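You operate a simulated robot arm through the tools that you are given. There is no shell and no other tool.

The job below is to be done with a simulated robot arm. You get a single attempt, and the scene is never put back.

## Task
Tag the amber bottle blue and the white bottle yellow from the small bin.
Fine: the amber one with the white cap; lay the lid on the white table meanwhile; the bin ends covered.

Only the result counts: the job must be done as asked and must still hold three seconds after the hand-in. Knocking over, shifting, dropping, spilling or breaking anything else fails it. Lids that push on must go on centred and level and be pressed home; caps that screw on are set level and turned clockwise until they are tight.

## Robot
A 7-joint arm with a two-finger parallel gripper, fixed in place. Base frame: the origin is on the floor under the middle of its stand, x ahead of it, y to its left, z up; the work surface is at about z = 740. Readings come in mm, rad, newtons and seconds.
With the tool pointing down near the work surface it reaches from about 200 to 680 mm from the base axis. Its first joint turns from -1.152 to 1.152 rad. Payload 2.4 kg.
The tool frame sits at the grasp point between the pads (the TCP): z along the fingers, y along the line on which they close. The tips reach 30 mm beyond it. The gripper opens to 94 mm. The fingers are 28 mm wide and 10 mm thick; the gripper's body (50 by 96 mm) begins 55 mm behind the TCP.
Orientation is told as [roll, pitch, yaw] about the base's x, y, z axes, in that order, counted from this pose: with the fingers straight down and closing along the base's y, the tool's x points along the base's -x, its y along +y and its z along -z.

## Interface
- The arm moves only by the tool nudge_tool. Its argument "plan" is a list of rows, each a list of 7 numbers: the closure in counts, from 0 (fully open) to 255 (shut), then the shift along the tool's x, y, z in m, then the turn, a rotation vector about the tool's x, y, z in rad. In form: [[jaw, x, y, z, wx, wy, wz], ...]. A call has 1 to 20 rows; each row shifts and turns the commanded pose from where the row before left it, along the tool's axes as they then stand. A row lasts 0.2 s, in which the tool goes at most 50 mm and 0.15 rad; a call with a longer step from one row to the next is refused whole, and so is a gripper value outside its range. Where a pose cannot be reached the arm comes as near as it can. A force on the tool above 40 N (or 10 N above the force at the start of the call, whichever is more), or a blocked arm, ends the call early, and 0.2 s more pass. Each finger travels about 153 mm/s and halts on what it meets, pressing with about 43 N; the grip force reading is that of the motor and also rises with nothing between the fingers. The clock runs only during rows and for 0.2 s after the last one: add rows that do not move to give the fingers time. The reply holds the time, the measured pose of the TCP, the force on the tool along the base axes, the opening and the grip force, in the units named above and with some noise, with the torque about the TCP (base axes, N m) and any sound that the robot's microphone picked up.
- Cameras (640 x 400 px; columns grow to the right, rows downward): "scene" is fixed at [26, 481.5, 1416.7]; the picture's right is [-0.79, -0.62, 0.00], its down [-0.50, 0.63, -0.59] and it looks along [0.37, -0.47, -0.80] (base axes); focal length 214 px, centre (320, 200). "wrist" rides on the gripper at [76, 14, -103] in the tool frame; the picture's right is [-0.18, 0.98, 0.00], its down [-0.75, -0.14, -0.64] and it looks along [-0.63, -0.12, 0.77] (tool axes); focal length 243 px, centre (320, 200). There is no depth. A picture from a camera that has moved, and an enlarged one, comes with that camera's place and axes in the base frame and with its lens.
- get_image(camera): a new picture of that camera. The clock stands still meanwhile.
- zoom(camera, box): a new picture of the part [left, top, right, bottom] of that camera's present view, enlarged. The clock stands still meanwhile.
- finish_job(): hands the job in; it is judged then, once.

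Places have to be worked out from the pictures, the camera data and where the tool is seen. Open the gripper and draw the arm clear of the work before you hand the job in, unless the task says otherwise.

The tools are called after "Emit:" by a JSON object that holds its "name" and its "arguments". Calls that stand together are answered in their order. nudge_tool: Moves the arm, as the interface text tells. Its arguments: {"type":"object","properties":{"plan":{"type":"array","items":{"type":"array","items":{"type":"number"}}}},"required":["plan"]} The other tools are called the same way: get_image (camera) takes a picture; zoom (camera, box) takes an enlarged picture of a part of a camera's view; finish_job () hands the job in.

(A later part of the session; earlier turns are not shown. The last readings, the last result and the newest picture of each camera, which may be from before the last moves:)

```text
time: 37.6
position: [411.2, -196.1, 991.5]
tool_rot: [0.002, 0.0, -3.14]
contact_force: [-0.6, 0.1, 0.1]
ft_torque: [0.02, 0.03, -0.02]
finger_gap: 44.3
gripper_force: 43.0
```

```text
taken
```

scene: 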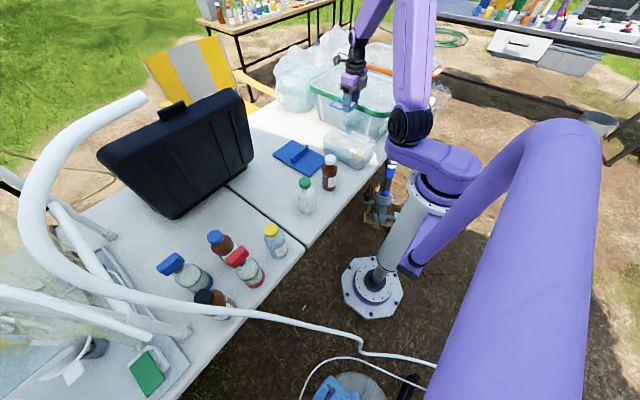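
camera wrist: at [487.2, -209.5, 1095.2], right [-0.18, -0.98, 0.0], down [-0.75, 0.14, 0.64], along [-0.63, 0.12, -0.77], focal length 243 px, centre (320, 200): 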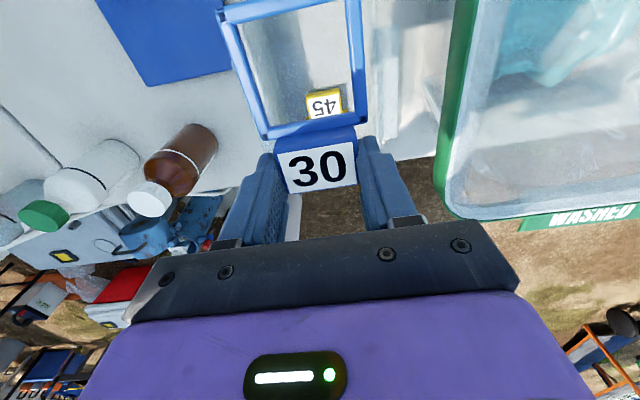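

The tag is held level, with the frame clearly in view of the wrist camera. I'll carry it over to stand above the amber bottle with the white cap (estimated at (350, 6)), staying high.

Emit:
{"name": "nudge_tool", "arguments": {"plan": [[255, -0.005, -0.01, 0, 0, 0, 0], [255, -0.01, -0.02, 0, 0, 0, 0], [255, -0.012, -0.022, 0, 0, 0, 0], [255, -0.012, -0.022, 0, 0, 0, 0], [255, -0.012, -0.022, 0, 0, 0, 0], [255, -0.012, -0.022, 0, 0, 0, 0], [255, -0.012, -0.022, 0, 0, 0, 0], [255, -0.012, -0.022, 0, 0, 0, 0], [255, -0.012, -0.022, 0, 0, 0, 0], [255, -0.008, -0.012, 0, 0, 0, 0], [255, -0.004, -0.006, 0, 0, 0, 0], [255, 0, 0, 0, 0, 0, 0]]}}

Emit:
{"name": "get_image", "arguments": {"camera": "wrist"}}

Emit:
{"name": "zoom", "arguments": {"camera": "scene", "box": [280, 80, 400, 220]}}

```text
time: 40.2
position: [301.0, 6.8, 991.8]
tool_rot: [-0.001, 0.0, -3.142]
contact_force: [0.6, -0.4, 0.2]
ft_torque: [-0.02, 0.01, -0.01]
finger_gap: 44.2
gripper_force: 43.4
```

```text
taken
camera wrist: at [377.1, -6.3, 1095.0], right [-0.18, -0.98, 0.0], down [-0.75, 0.14, 0.64], along [-0.63, 0.12, -0.77], focal length 243 px, centre (320, 200)
```

wrist: 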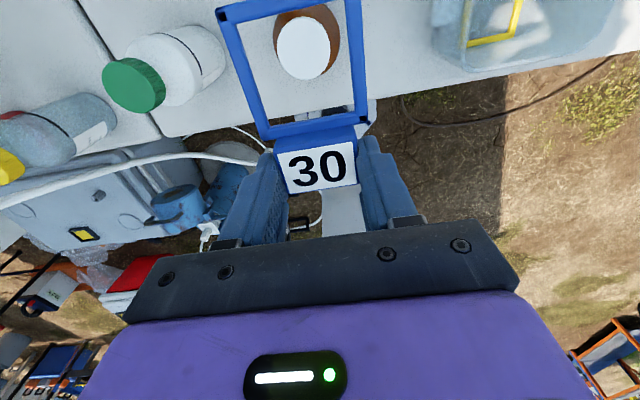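

```text
2.86 times, centred on (340, 150) of scene
camera zoom: at [26.0, 481.5, 1416.7], right [-0.79, -0.62, 0.0], down [-0.5, 0.63, -0.59], along [0.37, -0.47, -0.8], focal length 613 px, centre (263, 343)
```

zoom: 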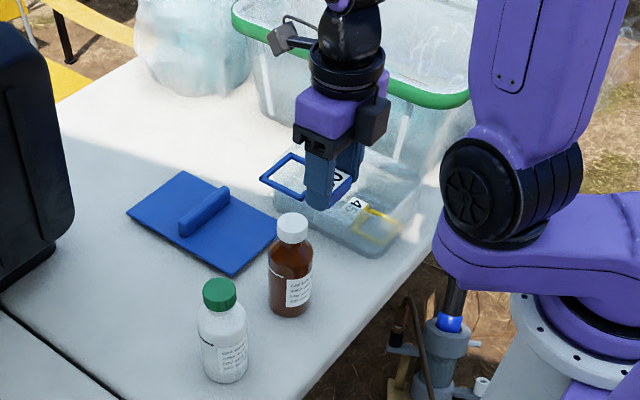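

The white cap is already visible through the blue frame. I'll zoom in to measure the frame and cap precisely.

Emit:
{"name": "zoom", "arguments": {"camera": "wrist", "box": [200, 0, 400, 160]}}

Emit:
{"name": "zoom", "arguments": {"camera": "scene", "box": [315, 100, 365, 200]}}

```text
2.50 times, centred on (300, 80) of wrist
camera zoom: at [377.1, -6.3, 1095.0], right [-0.18, -0.98, 0.0], down [-0.75, 0.14, 0.64], along [-0.63, 0.12, -0.77], focal length 606 px, centre (370, 500)
```

zoom: 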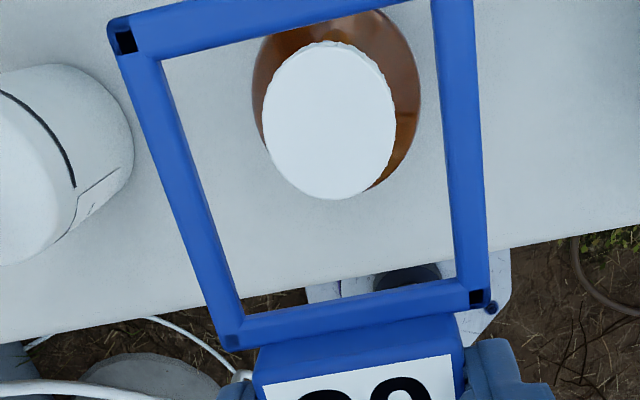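

```text
4.00 times, centred on (340, 150) of scene
camera zoom: at [26.0, 481.5, 1416.7], right [-0.79, -0.62, 0.0], down [-0.5, 0.63, -0.59], along [0.37, -0.47, -0.8], focal length 858 px, centre (240, 400)
```

zoom: 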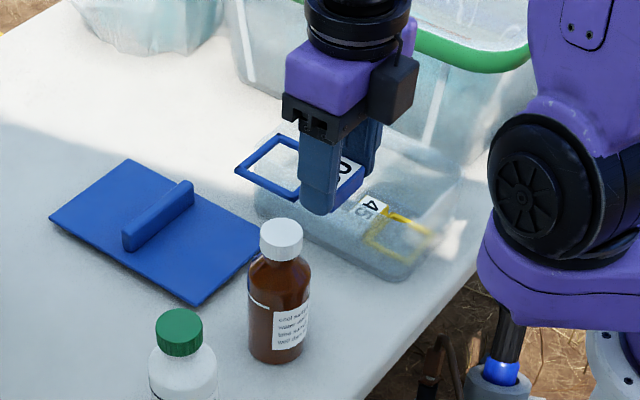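

The cap centre triangulates to about (350.5, 11.5), top z≈880–890, and the frame centre is at about (350.8, 7). I'll shift y by +4 mm, lower to just above the cap, and recheck with less parallax.

Emit:
{"name": "nudge_tool", "arguments": {"plan": [[255, 0, -0.002, 0.01, 0, 0, 0], [255, 0, -0.002, 0.015, 0, 0, 0], [255, 0, 0, 0.015, 0, 0, 0], [255, 0, 0, 0.01, 0, 0, 0], [255, 0, 0, 0, 0, 0, 0]]}}

Emit:
{"name": "zoom", "arguments": {"camera": "wrist", "box": [200, 0, 400, 160]}}

Emit:
{"name": "zoom", "arguments": {"camera": "scene", "box": [315, 100, 365, 200]}}

```text
time: 41.4
position: [301.4, 10.2, 942.4]
tool_rot: [0.0, 0.001, -3.143]
contact_force: [-0.3, -0.1, -0.3]
ft_torque: [0.0, 0.02, -0.01]
finger_gap: 44.3
gripper_force: 42.6
```

```text
2.50 times, centred on (300, 80) of wrist
camera zoom: at [377.1, -3.4, 1045.7], right [-0.18, -0.98, 0.0], down [-0.75, 0.14, 0.64], along [-0.63, 0.12, -0.77], focal length 606 px, centre (370, 500)
```

zoom: 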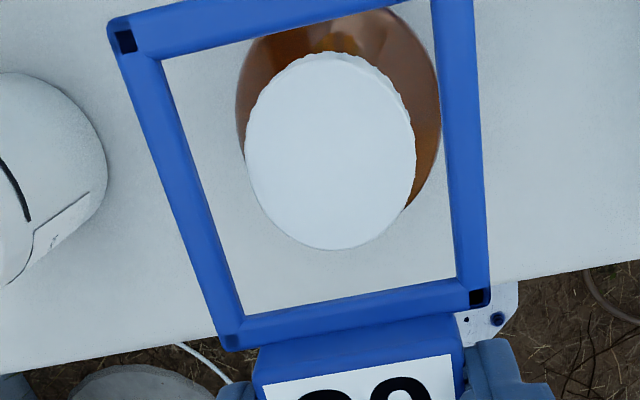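

```text
4.00 times, centred on (340, 150) of scene
camera zoom: at [26.0, 481.5, 1416.7], right [-0.79, -0.62, 0.0], down [-0.5, 0.63, -0.59], along [0.37, -0.47, -0.8], focal length 858 px, centre (240, 400)
```

zoom: 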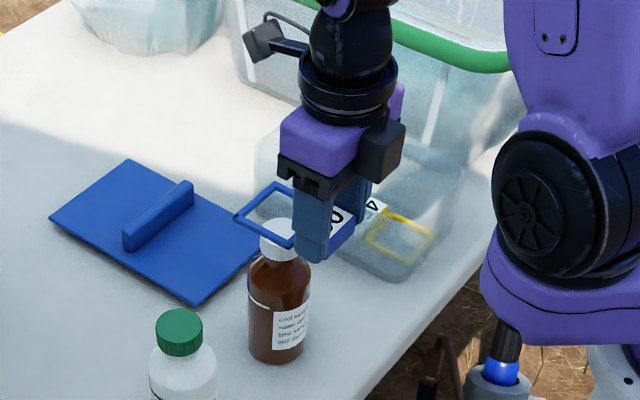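

Frame centre (351.2, 10.6) and cap centre (351.5, 10.3) match within a millimetre, and the 47 mm opening leaves about 4 mm all round the 38.5 mm cap. I'll lower over the cap.

Emit:
{"name": "nudge_tool", "arguments": {"plan": [[255, 0, 0, 0.008, 0, 0, 0], [255, 0, 0, 0.008, 0, 0, 0], [255, 0, 0, 0.008, 0, 0, 0], [255, 0, 0, 0.006, 0, 0, 0], [255, 0, 0, 0.006, 0, 0, 0], [255, 0, 0, 0, 0, 0, 0]]}}

Emit:
{"name": "zoom", "arguments": {"camera": "wrist", "box": [200, 0, 400, 160]}}

Emit:
{"name": "zoom", "arguments": {"camera": "scene", "box": [315, 100, 365, 200]}}

```text
time: 42.8
position: [302.0, 10.5, 904.8]
tool_rot: [0.0, -0.001, -3.14]
contact_force: [-1.0, 0.1, 1.0]
ft_torque: [0.0, -0.01, -0.01]
finger_gap: 44.5
gripper_force: 43.0
```

```text
2.50 times, centred on (300, 80) of wrist
camera zoom: at [377.3, -2.9, 1008.8], right [-0.18, -0.98, 0.0], down [-0.75, 0.14, 0.64], along [-0.63, 0.12, -0.77], focal length 606 px, centre (370, 500)
```

zoom: 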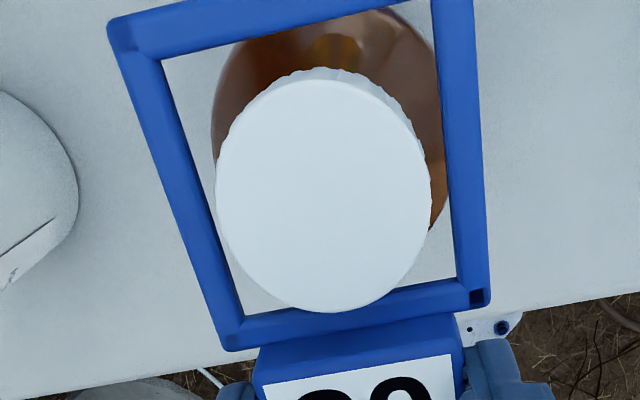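

```text
4.00 times, centred on (340, 150) of scene
camera zoom: at [26.0, 481.5, 1416.7], right [-0.79, -0.62, 0.0], down [-0.5, 0.63, -0.59], along [0.37, -0.47, -0.8], focal length 858 px, centre (240, 400)
```

zoom: 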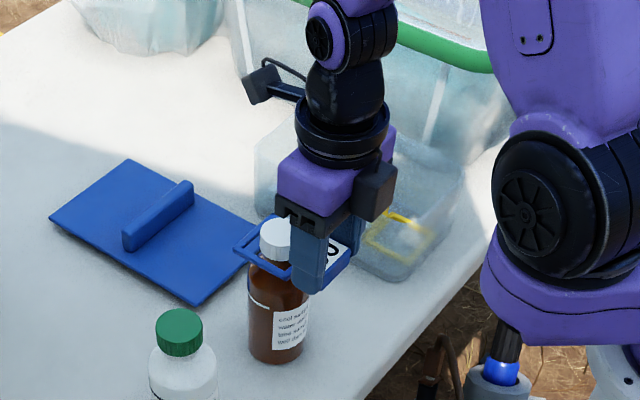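

The frame passed around the cap, centred within 0.5 mm. I'll keep lowering toward the shoulder.

Emit:
{"name": "nudge_tool", "arguments": {"plan": [[255, 0, 0, 0.005, 0, 0, 0], [255, 0, 0, 0.004, 0, 0, 0], [255, 0, 0, 0.003, 0, 0, 0], [255, 0, 0, 0.003, 0, 0, 0], [255, 0, 0, 0, 0, 0, 0]]}}

Emit:
{"name": "zoom", "arguments": {"camera": "scene", "box": [315, 110, 365, 195]}}

Emit:
{"name": "zoom", "arguments": {"camera": "wrist", "box": [200, 0, 400, 160]}}

```text
time: 44.0
position: [301.0, 10.3, 890.9]
tool_rot: [-0.001, 0.001, -3.141]
contact_force: [-0.4, 0.0, -0.7]
ft_torque: [-0.01, 0.0, -0.01]
finger_gap: 44.5
gripper_force: 43.0
```

```text
4.71 times, centred on (340, 152) of scene
camera zoom: at [26.0, 481.5, 1416.7], right [-0.79, -0.62, 0.0], down [-0.5, 0.63, -0.59], along [0.37, -0.47, -0.8], focal length 1009 px, centre (226, 424)
```

zoom: 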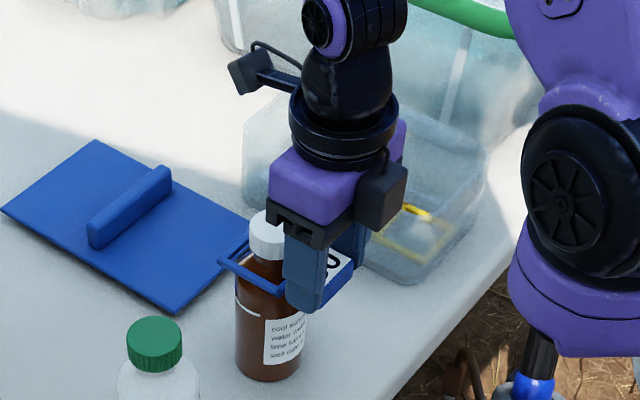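

```text
2.50 times, centred on (300, 80) of wrist
camera zoom: at [377.3, -2.7, 994.1], right [-0.18, -0.98, 0.0], down [-0.75, 0.14, 0.64], along [-0.63, 0.12, -0.77], focal length 606 px, centre (370, 500)
```

zoom: 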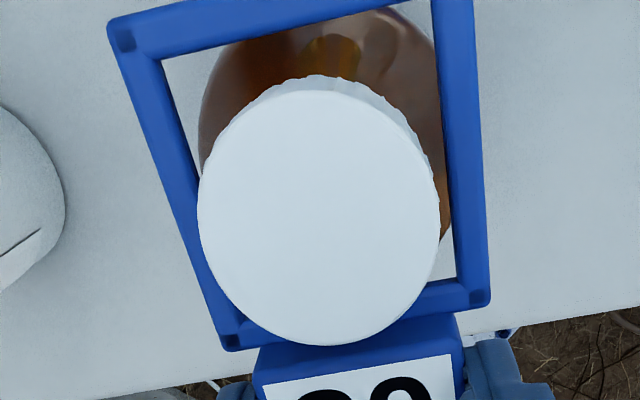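

Still free at z=891. I'll continue in 2 mm steps until it touches the shoulder.

Emit:
{"name": "nudge_tool", "arguments": {"plan": [[255, 0, 0, 0.002, 0, 0, 0], [255, 0, 0, 0.002, 0, 0, 0], [255, 0, 0, 0.002, 0, 0, 0], [255, 0, 0, 0, 0, 0, 0]]}}

Emit:
{"name": "zoom", "arguments": {"camera": "wrist", "box": [200, 0, 400, 160]}}

```text
time: 45.0
position: [301.4, 10.3, 883.8]
tool_rot: [-0.001, 0.002, 3.139]
contact_force: [-6.1, -4.6, 18.4]
ft_torque: [-0.27, -0.47, -0.23]
finger_gap: 44.3
gripper_force: 43.0
```

```text
2.50 times, centred on (300, 80) of wrist
camera zoom: at [376.9, -3.2, 988.1], right [-0.19, -0.98, 0.0], down [-0.75, 0.14, 0.64], along [-0.63, 0.12, -0.77], focal length 606 px, centre (370, 500)
```

zoom: 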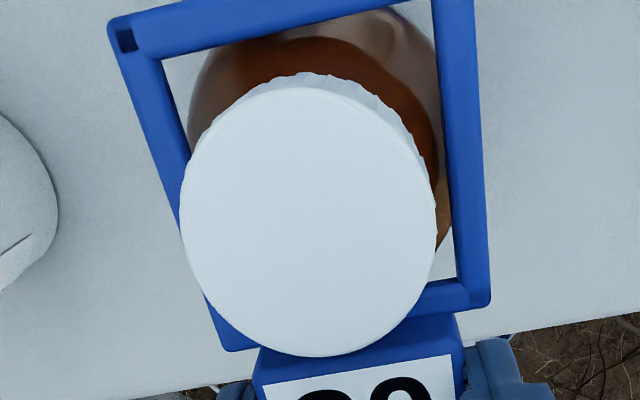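

It touched the shoulder at z≈884 with 18 N up. I'll back off 1 mm to relieve the load, then open gently.

Emit:
{"name": "nudge_tool", "arguments": {"plan": [[255, -0.0005, 0.0005, -0.0015, 0, 0, 0], [255, 0, 0, 0, 0, 0, 0]]}}

```text
time: 45.6
position: [301.4, 11.3, 886.3]
tool_rot: [0.001, 0.001, -3.139]
contact_force: [-0.6, 0.1, 0.2]
ft_torque: [-0.02, 0.02, 0.0]
finger_gap: 44.6
gripper_force: 42.7
```

The load is off and the tag hovers about 1 mm above the shoulder. Opening now.

Emit:
{"name": "nudge_tool", "arguments": {"plan": [[130, 0, 0, 0, 0, 0, 0], [115, 0, 0, 0, 0, 0, 0], [95, 0, 0, 0, 0, 0, 0], [80, 0, 0, 0, 0, 0, 0], [80, 0, 0, 0, 0, 0, 0]]}}

Emit:
{"name": "zoom", "arguments": {"camera": "wrist", "box": [180, 0, 460, 220]}}

Emit:
{"name": "zoom", "arguments": {"camera": "scene", "box": [315, 110, 365, 195]}}

```text
time: 46.8
position: [301.0, 10.3, 887.1]
tool_rot: [-0.001, -0.001, -3.143]
contact_force: [0.9, -0.4, -0.1]
ft_torque: [0.02, -0.05, -0.01]
finger_gap: 64.4
gripper_force: 0.0
```

```text
1.82 times, centred on (320, 110) of wrist
camera zoom: at [377.2, -3.4, 989.3], right [-0.18, -0.98, 0.0], down [-0.75, 0.14, 0.64], along [-0.63, 0.12, -0.77], focal length 441 px, centre (320, 364)
```

zoom: 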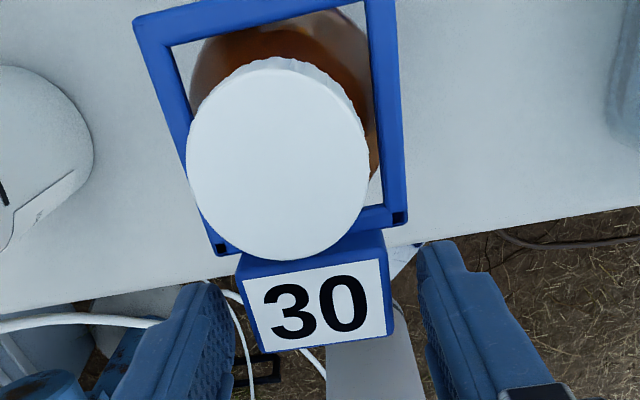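

```text
4.71 times, centred on (340, 152) of scene
camera zoom: at [26.0, 481.5, 1416.7], right [-0.79, -0.62, 0.0], down [-0.5, 0.63, -0.59], along [0.37, -0.47, -0.8], focal length 1009 px, centre (226, 424)
```

zoom: 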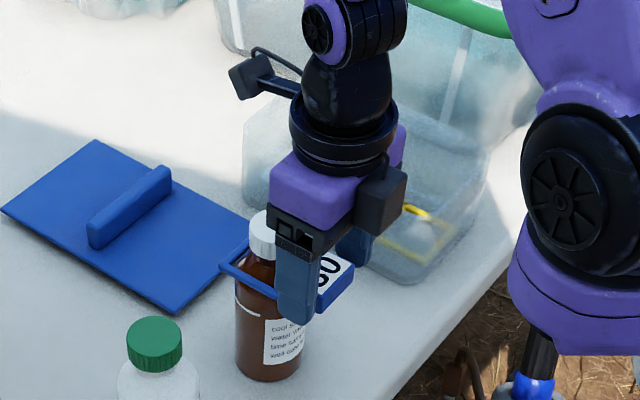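

The tag hangs on the amber bottle and the fingers are clear on both sides. I'll retreat straight up, slowly at first.

Emit:
{"name": "nudge_tool", "arguments": {"plan": [[80, 0, 0, -0.005, 0, 0, 0], [80, 0, 0, -0.01, 0, 0, 0], [80, 0, 0, -0.015, 0, 0, 0], [80, 0, 0, -0.02, 0, 0, 0], [80, 0, 0, -0.03, 0, 0, 0], [80, 0, 0, -0.03, 0, 0, 0]]}}

Emit:
{"name": "get_image", "arguments": {"camera": "wrist"}}

Emit:
{"name": "zoom", "arguments": {"camera": "scene", "box": [315, 110, 365, 195]}}

```text
time: 48.2
position: [299.8, 8.6, 994.3]
tool_rot: [0.001, 0.001, 3.143]
contact_force: [-0.5, -0.7, 0.0]
ft_torque: [-0.04, 0.02, 0.01]
finger_gap: 64.4
gripper_force: 0.1
```

```text
taken
camera wrist: at [376.5, -4.2, 1097.7], right [-0.18, -0.98, 0.0], down [-0.75, 0.14, 0.64], along [-0.63, 0.12, -0.77], focal length 243 px, centre (320, 200)
```

wrist: 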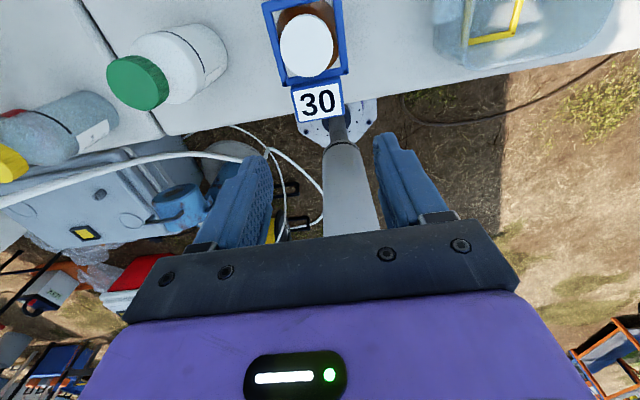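

```text
4.71 times, centred on (340, 152) of scene
camera zoom: at [26.0, 481.5, 1416.7], right [-0.79, -0.62, 0.0], down [-0.5, 0.63, -0.59], along [0.37, -0.47, -0.8], focal length 1009 px, centre (226, 424)
```

zoom: 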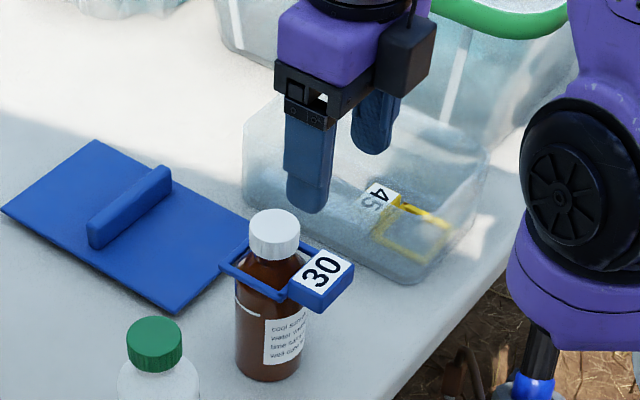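

The blue "30" tag sits around the amber bottle's neck. Next I move back over the bin and turn the tool back to yaw 0, so the yellow frame will be on the camera side.

Emit:
{"name": "nudge_tool", "arguments": {"plan": [[80, 0.0094, 0.0255, -0.002, 0, 0, 0], [80, 0.0094, 0.0255, -0.002, 0, 0, 0], [80, 0.0094, 0.0255, 0, 0, 0, 0], [80, 0.0094, 0.0255, 0, 0, 0, 0], [80, 0.0094, 0.0255, 0, 0, 0, 0], [80, 0.0094, 0.0255, 0, 0, 0, 0], [80, 0.0094, 0.0255, 0, 0, 0, 0], [80, 0.0094, 0.0255, 0, 0, 0, 0], [80, 0, 0, 0, 0, 0, -0.1428], [80, 0, 0, 0, 0, 0, -0.1428], [80, 0, 0, 0, 0, 0, -0.1428], [80, 0, 0, 0, 0, 0, -0.1428], [80, 0, 0, 0, 0, 0, -0.1428], [80, 0, 0, 0, 0, 0, -0.1428], [80, 0, 0, 0, 0, 0, -0.1428], [80, 0, 0, 0, 0, 0, -0.1428], [80, 0, 0, 0, 0, 0, -0.1428], [80, 0, 0, 0, 0, 0, -0.1428], [80, 0, 0, 0, 0, 0, -0.1428]]}}

Emit:
{"name": "nudge_tool", "arguments": {"plan": [[80, 0, 0, 0, 0, 0, -0.1428], [80, 0, 0, 0, 0, 0, -0.1428], [80, 0, 0, 0, 0, 0, -0.1428], [80, 0, 0, 0, 0, 0, -0.1428], [80, 0, 0, 0, 0, 0, -0.1428], [80, 0, 0, 0, 0, 0, -0.1428], [80, 0, 0, 0, 0, 0, -0.1428], [80, 0, 0, 0, 0, 0, -0.1428], [80, 0, 0, 0, 0, 0, -0.1428], [80, 0, 0, 0, 0, 0, -0.1428], [80, 0, 0, 0, 0, 0, -0.1428], [80, 0, 0, 0, 0, 0, 0]]}}

Emit:
{"name": "get_image", "arguments": {"camera": "wrist"}}

Emit:
{"name": "zoom", "arguments": {"camera": "wrist", "box": [200, 0, 420, 160]}}

```text
time: 52.2
position: [375.7, -193.5, 1000.4]
tool_rot: [0.0, 0.0, -1.568]
contact_force: [0.1, -0.1, -0.3]
ft_torque: [0.0, 0.0, 0.0]
finger_gap: 64.7
gripper_force: 0.1
```

```text
time: 54.8
position: [374.7, -194.4, 999.6]
tool_rot: [0.0, 0.0, 0.001]
contact_force: [-0.2, 0.2, 0.1]
ft_torque: [0.0, 0.01, -0.01]
finger_gap: 64.6
gripper_force: 0.0
```

```text
taken
camera wrist: at [299.3, -179.3, 1103.3], right [0.18, 0.98, 0.0], down [0.75, -0.14, 0.64], along [0.63, -0.12, -0.77], focal length 243 px, centre (320, 200)
```

wrist: 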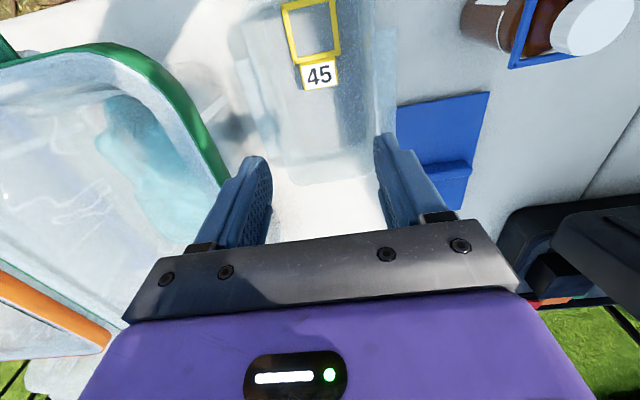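

```text
2.50 times, centred on (310, 80) of wrist
camera zoom: at [299.3, -179.3, 1103.3], right [0.18, 0.98, 0.0], down [0.75, -0.14, 0.64], along [0.63, -0.12, -0.77], focal length 606 px, centre (345, 500)
```

zoom: 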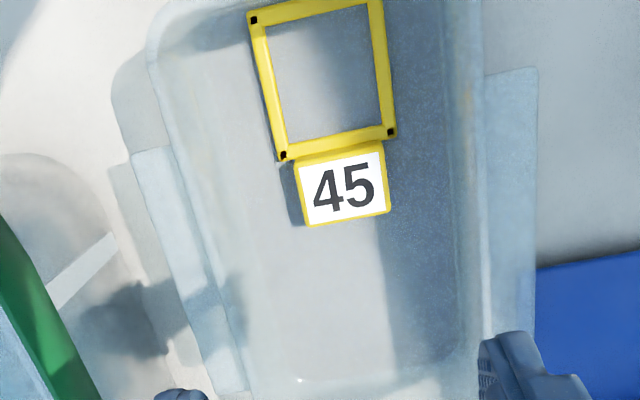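

The yellow block is centred at about (374.5, −194). I'll shift 1 mm and descend into the bin as before.

Emit:
{"name": "nudge_tool", "arguments": {"plan": [[76, -0.0015, 0.0004, 0.02, 0, 0, 0], [76, 0, 0, 0.03, 0, 0, 0], [76, 0, 0, 0.03, 0, 0, 0], [76, 0, 0, 0.03, 0, 0, 0], [76, 0, 0, 0.03, 0, 0, 0], [76, 0, 0, 0.02, 0, 0, 0], [76, 0, 0, 0.02, 0, 0, 0], [76, 0, 0, 0.015, 0, 0, 0], [76, 0, 0, 0.012, 0, 0, 0], [76, 0, 0, 0.008, 0, 0, 0], [76, 0, 0, 0.004, 0, 0, 0], [76, 0, 0, 0, 0, 0, 0]]}}

Emit:
{"name": "get_image", "arguments": {"camera": "wrist"}}

Emit:
{"name": "zoom", "arguments": {"camera": "scene", "box": [320, 105, 390, 175]}}

```text
time: 57.4
position: [377.9, -193.1, 780.3]
tool_rot: [-0.001, -0.001, -0.001]
contact_force: [-0.7, 0.2, 0.4]
ft_torque: [0.0, -0.03, 0.0]
finger_gap: 66.0
gripper_force: 0.3
```

```text
taken
camera wrist: at [301.2, -178.6, 883.5], right [0.18, 0.98, 0.0], down [0.75, -0.14, 0.64], along [0.63, -0.12, -0.77], focal length 243 px, centre (320, 200)
```

wrist: 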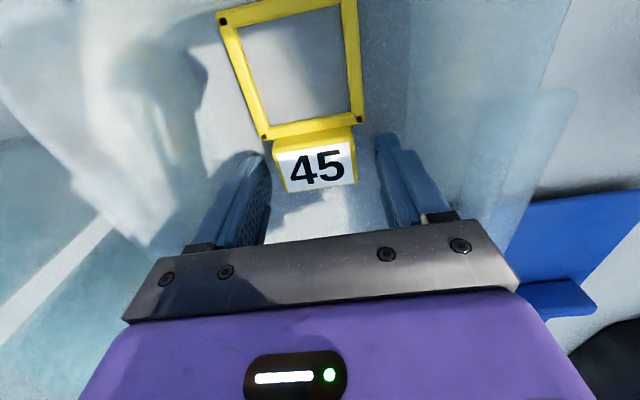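

```text
5.71 times, centred on (355, 140) of scene
camera zoom: at [26.0, 481.5, 1416.7], right [-0.79, -0.62, 0.0], down [-0.5, 0.63, -0.59], along [0.37, -0.47, -0.8], focal length 1226 px, centre (120, 543)
```

zoom: 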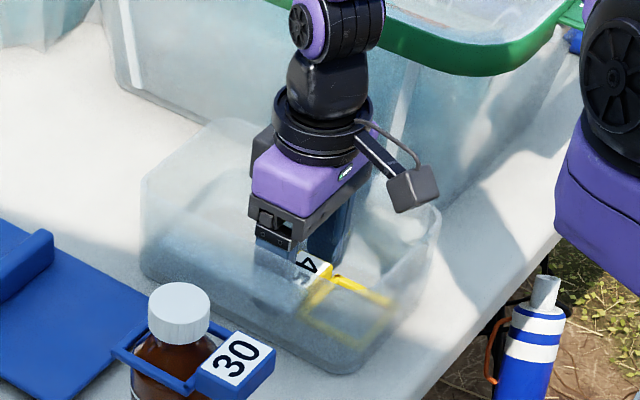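

The relative view matches the blue grasp, with the "45" label centred between the fingers. I'll go 3 mm lower and close.

Emit:
{"name": "nudge_tool", "arguments": {"plan": [[76, 0, 0, 0.0015, 0, 0, 0], [76, 0, 0, 0.0015, 0, 0, 0], [76, 0, 0, 0, 0, 0, 0], [100, 0, 0, 0, 0, 0, 0], [130, 0, 0, 0, 0, 0, 0], [160, 0, 0, 0, 0, 0, 0], [255, 0, 0, 0, 0, 0, 0], [255, 0, 0, 0, 0, 0, 0], [255, 0, 0, 0, 0, 0, 0]]}}

Emit:
{"name": "get_image", "arguments": {"camera": "wrist"}}

```text
time: 59.4
position: [377.3, -194.7, 777.0]
tool_rot: [-0.001, 0.0, 0.001]
contact_force: [0.5, 0.3, 1.5]
ft_torque: [0.01, -0.01, 0.0]
finger_gap: 44.6
gripper_force: 43.1
```

```text
taken
camera wrist: at [301.6, -178.7, 880.3], right [0.18, 0.98, 0.0], down [0.75, -0.14, 0.64], along [0.63, -0.12, -0.77], focal length 243 px, centre (320, 200)
```

wrist: 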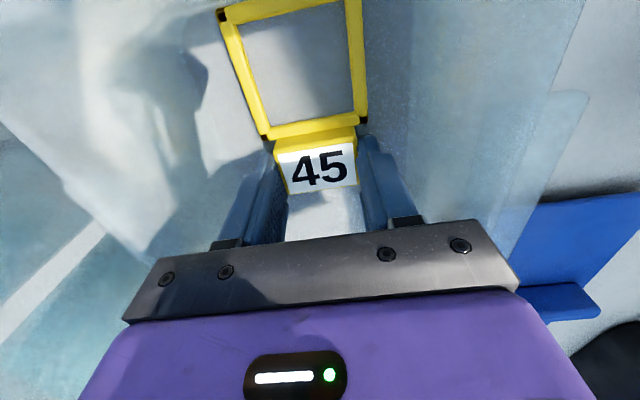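

The yellow block is gripped at 44.6 mm. I'll lift it out straight up.

Emit:
{"name": "nudge_tool", "arguments": {"plan": [[255, 0, 0, -0.003, 0, 0, 0], [255, 0, 0, -0.006, 0, 0, 0], [255, 0, 0, -0.01, 0, 0, 0], [255, 0, 0, -0.015, 0, 0, 0], [255, 0, 0, -0.02, 0, 0, 0], [255, 0, 0, -0.025, 0, 0, 0], [255, 0, 0, -0.025, 0, 0, 0], [255, 0, 0, -0.025, 0, 0, 0], [255, 0, 0, -0.025, 0, 0, 0], [255, 0, 0, -0.025, 0, 0, 0], [255, 0, 0, -0.025, 0, 0, 0], [255, 0, 0, -0.02, 0, 0, 0], [255, 0, 0, 0, 0, 0, 0]]}}

Emit:
{"name": "get_image", "arguments": {"camera": "wrist"}}

Emit:
{"name": "get_image", "arguments": {"camera": "scene"}}

```text
time: 62.2
position: [377.8, -192.7, 1002.3]
tool_rot: [-0.001, -0.001, 0.001]
contact_force: [0.1, -0.3, 0.5]
ft_torque: [0.01, -0.01, -0.01]
finger_gap: 44.9
gripper_force: 43.0
```

```text
taken
camera wrist: at [301.1, -177.7, 1105.2], right [0.18, 0.98, 0.0], down [0.75, -0.14, 0.64], along [0.63, -0.12, -0.77], focal length 243 px, centre (320, 200)
```

wrist: 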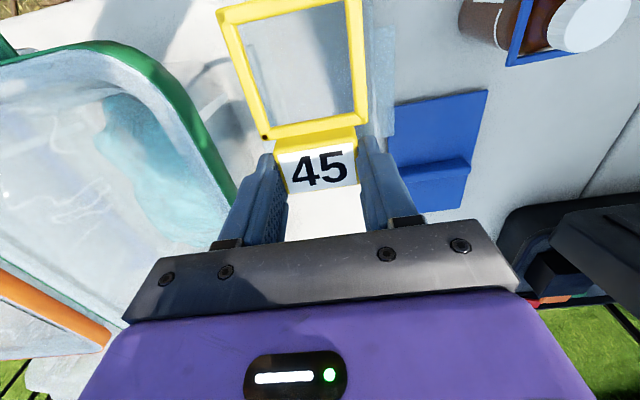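

```text
taken
```

scene: 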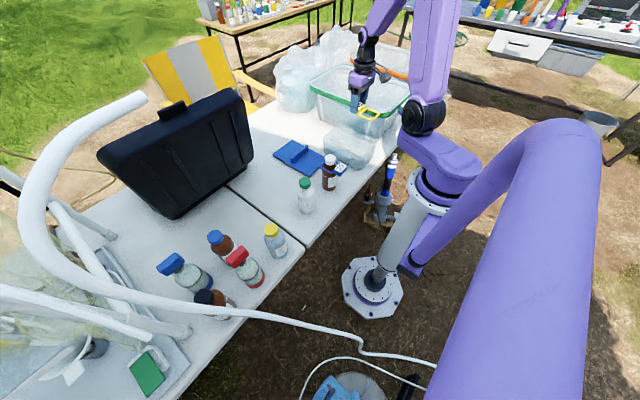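

The yellow tag is out and level. I'll carry it at height to the white bottle with the green cap (estimated at about (350, 149)), with the frame on the −x side of the gripper.

Emit:
{"name": "nudge_tool", "arguments": {"plan": [[255, -0.001, 0.01, 0, 0, 0, 0], [255, -0.0015, 0.02, 0, 0, 0, 0], [255, -0.0015, 0.026, 0, 0, 0, 0], [255, -0.0015, 0.026, 0, 0, 0, 0], [255, -0.0015, 0.026, 0, 0, 0, 0], [255, -0.0015, 0.026, 0, 0, 0, 0], [255, -0.0015, 0.026, 0, 0, 0, 0], [255, -0.0015, 0.026, 0, 0, 0, 0], [255, -0.0015, 0.026, 0, 0, 0, 0], [255, -0.0015, 0.026, 0, 0, 0, 0], [255, -0.0015, 0.026, 0, 0, 0, 0], [255, -0.0015, 0.026, 0, 0, 0, 0], [255, -0.0015, 0.026, 0, 0, 0, 0], [255, -0.0015, 0.018, 0, 0, 0, 0], [255, -0.0015, 0.008, 0, 0, 0, 0], [255, 0, 0, 0, 0, 0, 0]]}}

Emit:
{"name": "get_image", "arguments": {"camera": "wrist"}}

Emit:
{"name": "zoom", "arguments": {"camera": "wrist", "box": [200, 0, 400, 160]}}

Emit:
{"name": "zoom", "arguments": {"camera": "scene", "box": [260, 80, 380, 220]}}

```text
time: 65.6
position: [398.9, 148.3, 1002.1]
tool_rot: [0.0, -0.001, 0.001]
contact_force: [-0.7, 0.4, -0.5]
ft_torque: [0.02, -0.01, 0.01]
finger_gap: 44.7
gripper_force: 43.1
```

```text
taken
camera wrist: at [323.3, 162.8, 1105.4], right [0.18, 0.98, 0.0], down [0.75, -0.14, 0.64], along [0.63, -0.12, -0.77], focal length 243 px, centre (320, 200)
```

wrist: 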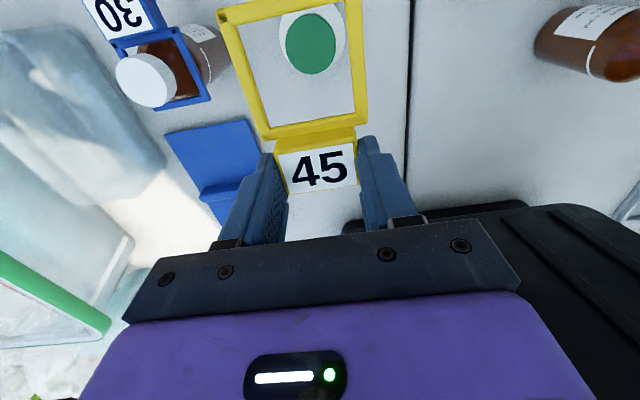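

```text
2.50 times, centred on (300, 80) of wrist
camera zoom: at [323.3, 162.8, 1105.4], right [0.18, 0.98, 0.0], down [0.75, -0.14, 0.64], along [0.63, -0.12, -0.77], focal length 606 px, centre (370, 500)
```

zoom: 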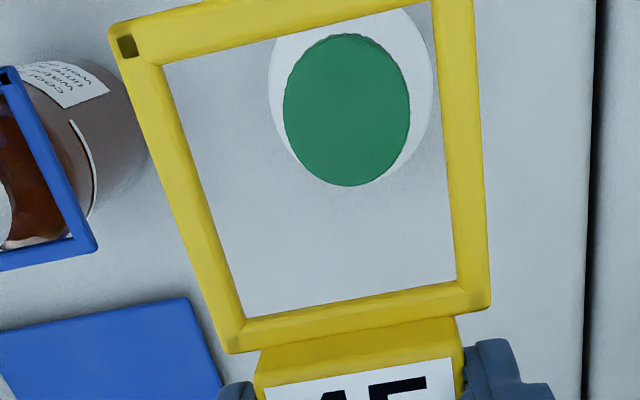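

```text
2.86 times, centred on (320, 150) of scene
camera zoom: at [26.0, 481.5, 1416.7], right [-0.79, -0.62, 0.0], down [-0.5, 0.63, -0.59], along [0.37, -0.47, -0.8], focal length 613 px, centre (320, 343)
```

zoom: 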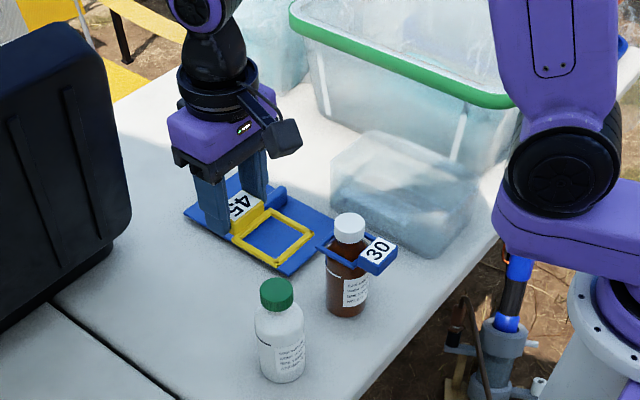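

The green cap is visible through the yellow frame. The cap centre works out to (348.6, 150.8) and the frame centre to (349.3, 148.1), so I'll correct by about 2.7 mm in y and lower to just above the cap.

Emit:
{"name": "nudge_tool", "arguments": {"plan": [[255, 0.0004, 0.0015, 0.015, 0, 0, 0], [255, 0.0003, 0.0012, 0.02, 0, 0, 0], [255, 0, 0, 0.015, 0, 0, 0], [255, 0, 0, 0.01, 0, 0, 0], [255, 0, 0, 0, 0, 0, 0]]}}

Emit:
{"name": "zoom", "arguments": {"camera": "wrist", "box": [200, 0, 400, 160]}}

Emit:
{"name": "zoom", "arguments": {"camera": "scene", "box": [260, 80, 380, 220]}}

```text
time: 66.8
position: [398.3, 150.3, 941.4]
tool_rot: [0.001, 0.0, 0.001]
contact_force: [0.5, 0.3, 0.5]
ft_torque: [0.02, -0.04, -0.02]
finger_gap: 44.6
gripper_force: 42.8
```

```text
2.50 times, centred on (300, 80) of wrist
camera zoom: at [322.3, 165.2, 1044.7], right [0.18, 0.98, 0.0], down [0.75, -0.14, 0.64], along [0.63, -0.12, -0.77], focal length 606 px, centre (370, 500)
```

zoom: 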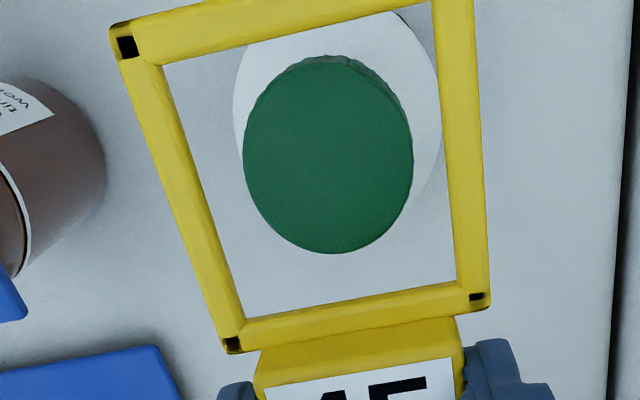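

```text
2.86 times, centred on (320, 150) of scene
camera zoom: at [26.0, 481.5, 1416.7], right [-0.79, -0.62, 0.0], down [-0.5, 0.63, -0.59], along [0.37, -0.47, -0.8], focal length 613 px, centre (320, 343)
```

zoom: 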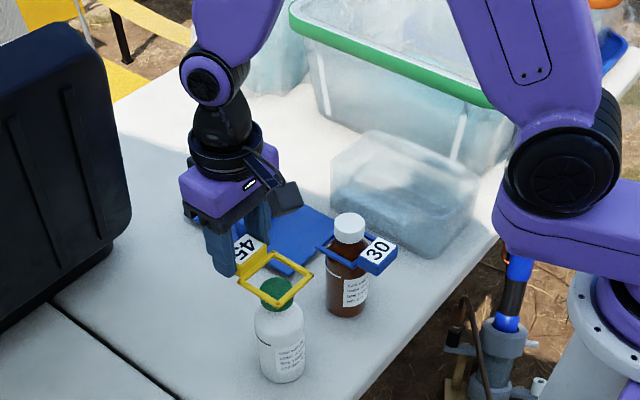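

The frame and cap centres agree within about 0.7 mm. I'll lower over the green cap.

Emit:
{"name": "nudge_tool", "arguments": {"plan": [[255, 0, 0.0005, 0.008, 0, 0, 0], [255, 0, 0, 0.008, 0, 0, 0], [255, 0, 0, 0.008, 0, 0, 0], [255, 0, 0, 0.006, 0, 0, 0], [255, 0, 0, 0.006, 0, 0, 0], [255, 0, 0, 0, 0, 0, 0]]}}

Emit:
{"name": "zoom", "arguments": {"camera": "wrist", "box": [200, 0, 400, 160]}}

Emit:
{"name": "zoom", "arguments": {"camera": "scene", "box": [260, 80, 380, 220]}}

```text
time: 68.2
position: [397.4, 151.4, 904.7]
tool_rot: [0.001, 0.0, 0.0]
contact_force: [0.4, -0.1, -0.1]
ft_torque: [0.0, -0.02, 0.0]
finger_gap: 44.2
gripper_force: 43.0
```

```text
2.50 times, centred on (300, 80) of wrist
camera zoom: at [321.9, 166.4, 1008.6], right [0.18, 0.98, 0.0], down [0.75, -0.14, 0.64], along [0.63, -0.12, -0.77], focal length 606 px, centre (370, 500)
```

zoom: 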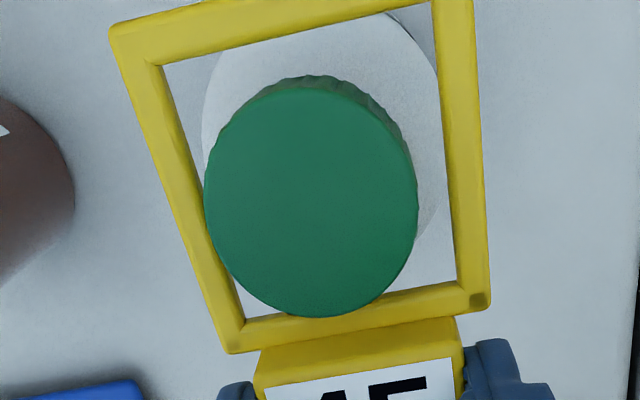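

```text
2.86 times, centred on (320, 150) of scene
camera zoom: at [26.0, 481.5, 1416.7], right [-0.79, -0.62, 0.0], down [-0.5, 0.63, -0.59], along [0.37, -0.47, -0.8], focal length 613 px, centre (320, 343)
```

zoom: 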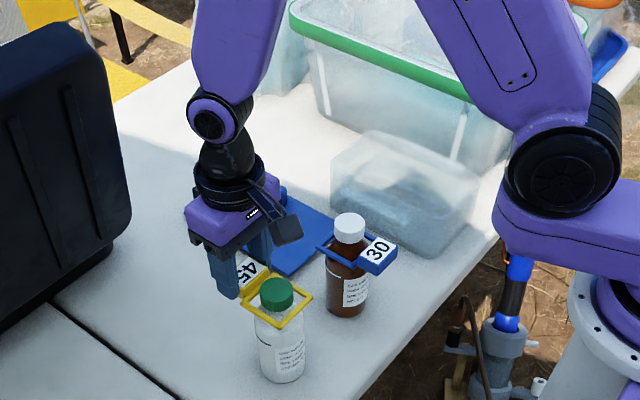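

The cap sits about 1.4 mm to the −y side inside the frame. I'll correct that and lower further.

Emit:
{"name": "nudge_tool", "arguments": {"plan": [[255, 0.0003, -0.0013, 0, 0, 0, 0], [255, 0, 0, 0.005, 0, 0, 0], [255, 0, 0, 0.004, 0, 0, 0], [255, 0, 0, 0.003, 0, 0, 0], [255, 0, 0, 0.002, 0, 0, 0], [255, 0, 0, 0, 0, 0, 0]]}}

Emit:
{"name": "zoom", "arguments": {"camera": "wrist", "box": [200, 0, 400, 160]}}

```text
time: 69.6
position: [399.2, 151.6, 892.8]
tool_rot: [-0.001, -0.001, 0.0]
contact_force: [0.3, 0.1, 0.3]
ft_torque: [0.01, -0.03, -0.01]
finger_gap: 44.4
gripper_force: 43.3
```

```text
2.50 times, centred on (300, 80) of wrist
camera zoom: at [322.8, 165.5, 994.8], right [0.18, 0.98, 0.0], down [0.75, -0.14, 0.64], along [0.63, -0.12, -0.77], focal length 606 px, centre (370, 500)
```

zoom: 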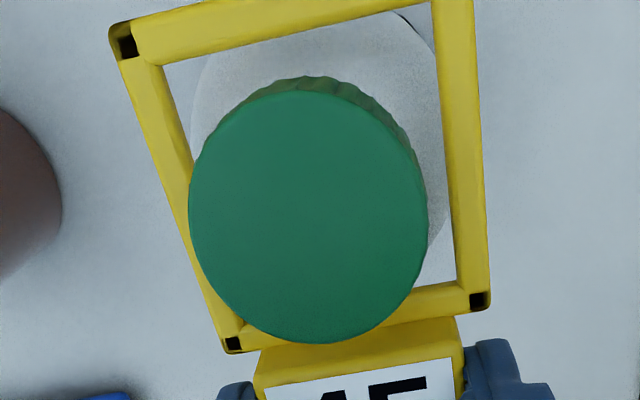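

Centred within about 1 mm. I'll continue in small steps to the shoulder.

Emit:
{"name": "nudge_tool", "arguments": {"plan": [[255, 0.0004, -0.0004, 0.002, 0, 0, 0], [255, 0, 0, 0.002, 0, 0, 0], [255, 0, 0, 0.002, 0, 0, 0], [255, 0, 0, 0, 0, 0, 0]]}}

```text
time: 70.6
position: [398.1, 150.5, 885.9]
tool_rot: [-0.001, 0.0, 0.001]
contact_force: [0.7, -0.5, -0.6]
ft_torque: [0.02, -0.01, -0.01]
finger_gap: 44.6
gripper_force: 43.3
```

Emit:
{"name": "nudge_tool", "arguments": {"plan": [[255, 0, 0, 0.001, 0, 0, 0], [255, 0, 0, 0, 0, 0, 0]]}}

Emit:
{"name": "zoom", "arguments": {"camera": "wrist", "box": [200, 0, 400, 160]}}

Emit:
{"name": "zoom", "arguments": {"camera": "scene", "box": [280, 130, 350, 215]}}

```text
time: 71.2
position: [398.6, 149.6, 885.7]
tool_rot: [0.001, -0.002, 0.0]
contact_force: [0.3, -0.5, 2.0]
ft_torque: [-0.01, 0.04, -0.01]
finger_gap: 44.4
gripper_force: 43.1
```

```text
2.50 times, centred on (300, 80) of wrist
camera zoom: at [322.4, 164.9, 988.3], right [0.18, 0.98, 0.0], down [0.75, -0.14, 0.64], along [0.63, -0.12, -0.77], focal length 606 px, centre (370, 500)
```

zoom: 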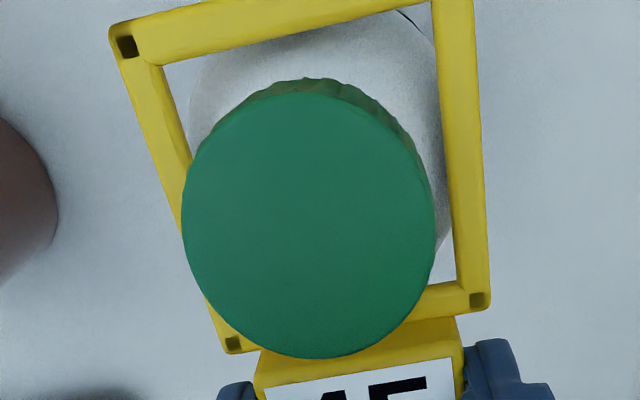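

```text
4.71 times, centred on (315, 172) of scene
camera zoom: at [26.0, 481.5, 1416.7], right [-0.79, -0.62, 0.0], down [-0.5, 0.63, -0.59], along [0.37, -0.47, -0.8], focal length 1009 px, centre (344, 329)
```

zoom: 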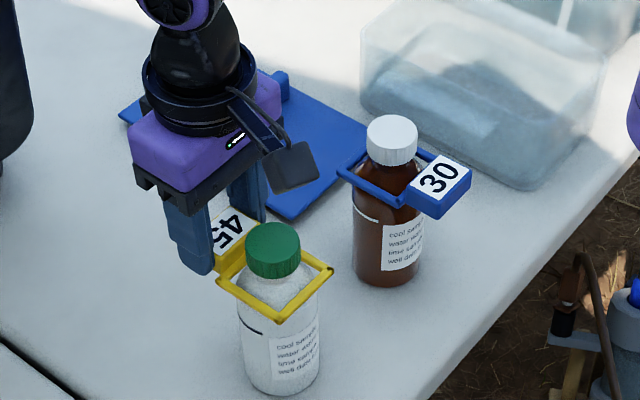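

There's light contact of 2 N and the yellow loop sits level around the neck. Opening the fingers now.

Emit:
{"name": "nudge_tool", "arguments": {"plan": [[130, 0, 0, 0, 0, 0, 0], [115, 0, 0, 0, 0, 0, 0], [95, 0, 0, 0, 0, 0, 0], [80, 0, 0, 0, 0, 0, 0], [80, 0, 0, 0, 0, 0, 0]]}}

Emit:
{"name": "zoom", "arguments": {"camera": "wrist", "box": [180, 0, 460, 220]}}

Emit:
{"name": "zoom", "arguments": {"camera": "scene", "box": [280, 130, 350, 215]}}

```text
time: 72.4
position: [398.3, 150.7, 885.3]
tool_rot: [0.001, 0.0, 0.0]
contact_force: [-1.0, 0.2, -0.4]
ft_torque: [0.03, -0.02, -0.02]
finger_gap: 64.3
gripper_force: 0.2
```

```text
1.82 times, centred on (320, 110) of wrist
camera zoom: at [322.3, 164.9, 988.3], right [0.18, 0.98, 0.0], down [0.75, -0.14, 0.64], along [0.63, -0.12, -0.77], focal length 441 px, centre (320, 364)
```

zoom: 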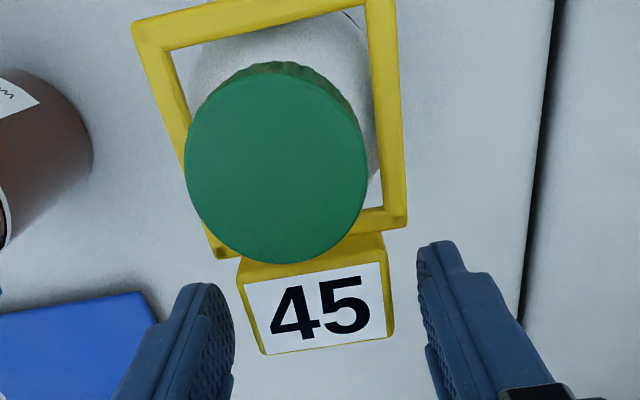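

```text
4.71 times, centred on (315, 172) of scene
camera zoom: at [26.0, 481.5, 1416.7], right [-0.79, -0.62, 0.0], down [-0.5, 0.63, -0.59], along [0.37, -0.47, -0.8], focal length 1009 px, centre (344, 329)
```

zoom: 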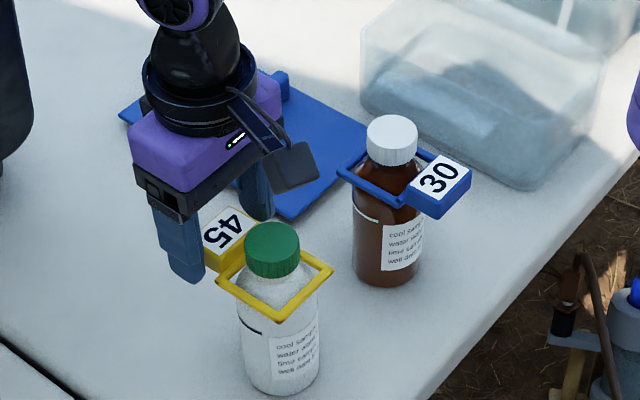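

The yellow tag hangs on the white bottle. I'll retreat straight up.

Emit:
{"name": "nudge_tool", "arguments": {"plan": [[80, 0, 0, -0.005, 0, 0, 0], [80, 0, 0, -0.01, 0, 0, 0], [80, 0, 0, -0.015, 0, 0, 0], [80, 0, 0, -0.02, 0, 0, 0], [80, 0, 0, -0.03, 0, 0, 0], [80, 0, 0, -0.03, 0, 0, 0], [80, 0, 0, 0, 0, 0, 0]]}}

Emit:
{"name": "get_image", "arguments": {"camera": "scene"}}

Emit:
{"name": "zoom", "arguments": {"camera": "scene", "box": [260, 100, 400, 220]}}

```text
time: 74.0
position: [398.5, 148.9, 994.7]
tool_rot: [0.001, 0.0, 0.001]
contact_force: [0.5, 1.2, -0.2]
ft_torque: [0.01, 0.01, -0.01]
finger_gap: 64.8
gripper_force: 0.1
```

```text
taken
```

scene: 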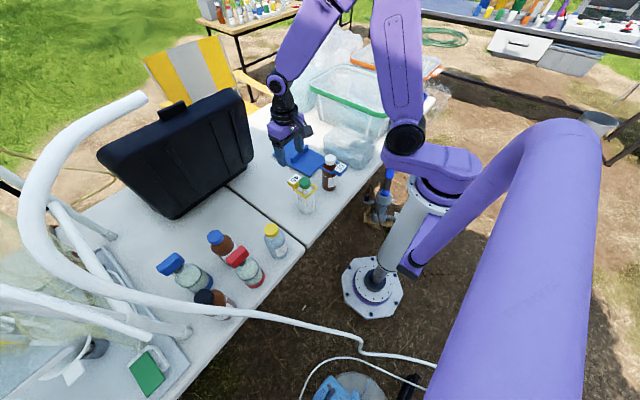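

```text
3.33 times, centred on (330, 160) of scene
camera zoom: at [26.0, 481.5, 1416.7], right [-0.79, -0.62, 0.0], down [-0.5, 0.63, -0.59], along [0.37, -0.47, -0.8], focal length 715 px, centre (287, 333)
```

zoom: 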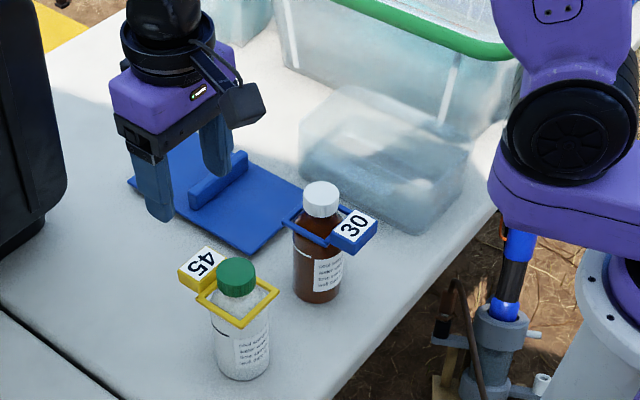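

Both tags are on. Next I fetch the lid: move above it at (549, −40) and turn to yaw −90°.

Emit:
{"name": "nudge_tool", "arguments": {"plan": [[0, -0.0167, -0.021, 0, 0, 0, 0], [0, -0.0167, -0.021, 0, 0, 0, 0], [0, -0.0167, -0.021, 0, 0, 0, 0], [0, -0.0167, -0.021, 0, 0, 0, 0], [0, -0.0167, -0.021, 0, 0, 0, 0], [0, -0.0167, -0.021, 0, 0, 0, 0], [0, -0.0167, -0.021, 0, 0, 0, 0], [0, -0.0167, -0.021, 0, 0, 0, 0], [0, -0.0167, -0.021, 0, 0, 0, 0], [0, 0, 0, 0, 0, 0, 0.1428], [0, 0, 0, 0, 0, 0, 0.1428], [0, 0, 0, 0, 0, 0, 0.1428], [0, 0, 0, 0, 0, 0, 0.1428], [0, 0, 0, 0, 0, 0, 0.1428], [0, 0, 0, 0, 0, 0, 0.1428], [0, 0, 0, 0, 0, 0, 0.1428], [0, 0, 0, 0, 0, 0, 0.1428], [0, 0, 0, 0, 0, 0, 0.1428], [0, 0, 0, 0, 0, 0, 0.1428], [0, 0, 0, 0, 0, 0, 0.1428]]}}

Emit:
{"name": "get_image", "arguments": {"camera": "wrist"}}

Emit:
{"name": "zoom", "arguments": {"camera": "wrist", "box": [180, 0, 440, 165]}}

```text
time: 78.2
position: [548.3, -39.5, 995.2]
tool_rot: [-0.001, 0.0, -1.574]
contact_force: [0.4, 0.4, 0.6]
ft_torque: [0.0, 0.01, 0.01]
finger_gap: 94.0
gripper_force: 0.1
```

```text
taken
camera wrist: at [562.9, 37.2, 1098.2], right [0.98, -0.19, 0.0], down [-0.14, -0.75, 0.64], along [-0.12, -0.63, -0.77], focal length 243 px, centre (320, 200)
```

wrist: 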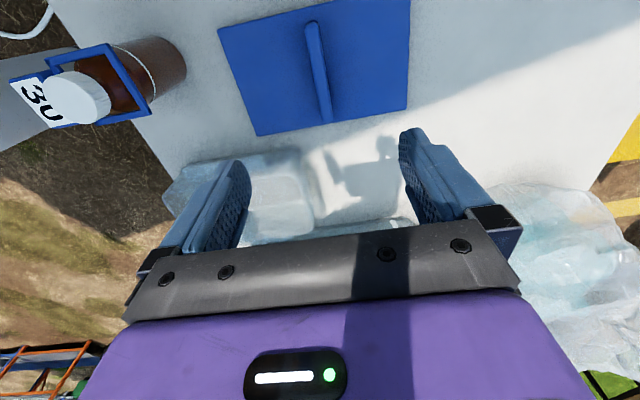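

```text
2.42 times, centred on (310, 82) of wrist
camera zoom: at [562.9, 37.2, 1098.2], right [0.98, -0.19, 0.0], down [-0.14, -0.75, 0.64], along [-0.12, -0.63, -0.77], focal length 588 px, centre (344, 485)
```

zoom: 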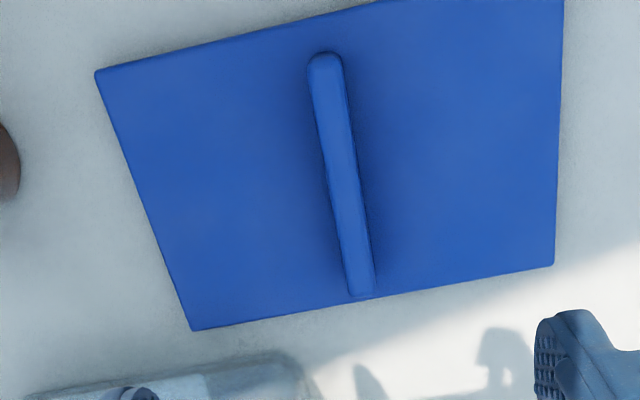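

The lid and its bar are just as I left them. I'll descend to the same relative grip height (TCP z≈788).

Emit:
{"name": "nudge_tool", "arguments": {"plan": [[0, 0, 0, 0.03, 0, 0, 0], [0, 0, 0, 0.03, 0, 0, 0], [0, 0, 0, 0.03, 0, 0, 0], [0, 0, 0, 0.03, 0, 0, 0], [0, 0, 0, 0.03, 0, 0, 0], [0, 0, 0, 0.025, 0, 0, 0], [0, 0, 0, 0.015, 0, 0, 0], [0, 0, 0, 0.01, 0, 0, 0], [0, 0, 0, 0.004, 0, 0, 0], [0, 0, 0, 0, 0, 0, 0]]}}

Emit:
{"name": "get_image", "arguments": {"camera": "wrist"}}

```text
time: 80.4
position: [548.8, -38.1, 791.3]
tool_rot: [0.0, -0.001, -1.57]
contact_force: [0.2, 0.4, -0.2]
ft_torque: [0.0, 0.01, 0.01]
finger_gap: 93.8
gripper_force: 0.0
```

```text
taken
camera wrist: at [562.9, 38.9, 894.2], right [0.98, -0.18, 0.0], down [-0.14, -0.75, 0.64], along [-0.12, -0.63, -0.77], focal length 243 px, centre (320, 200)
```

wrist: 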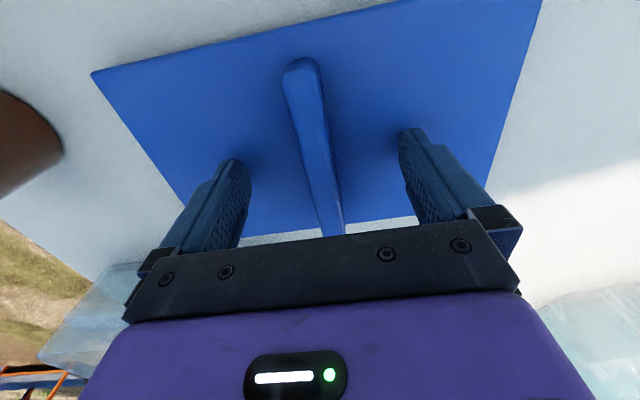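

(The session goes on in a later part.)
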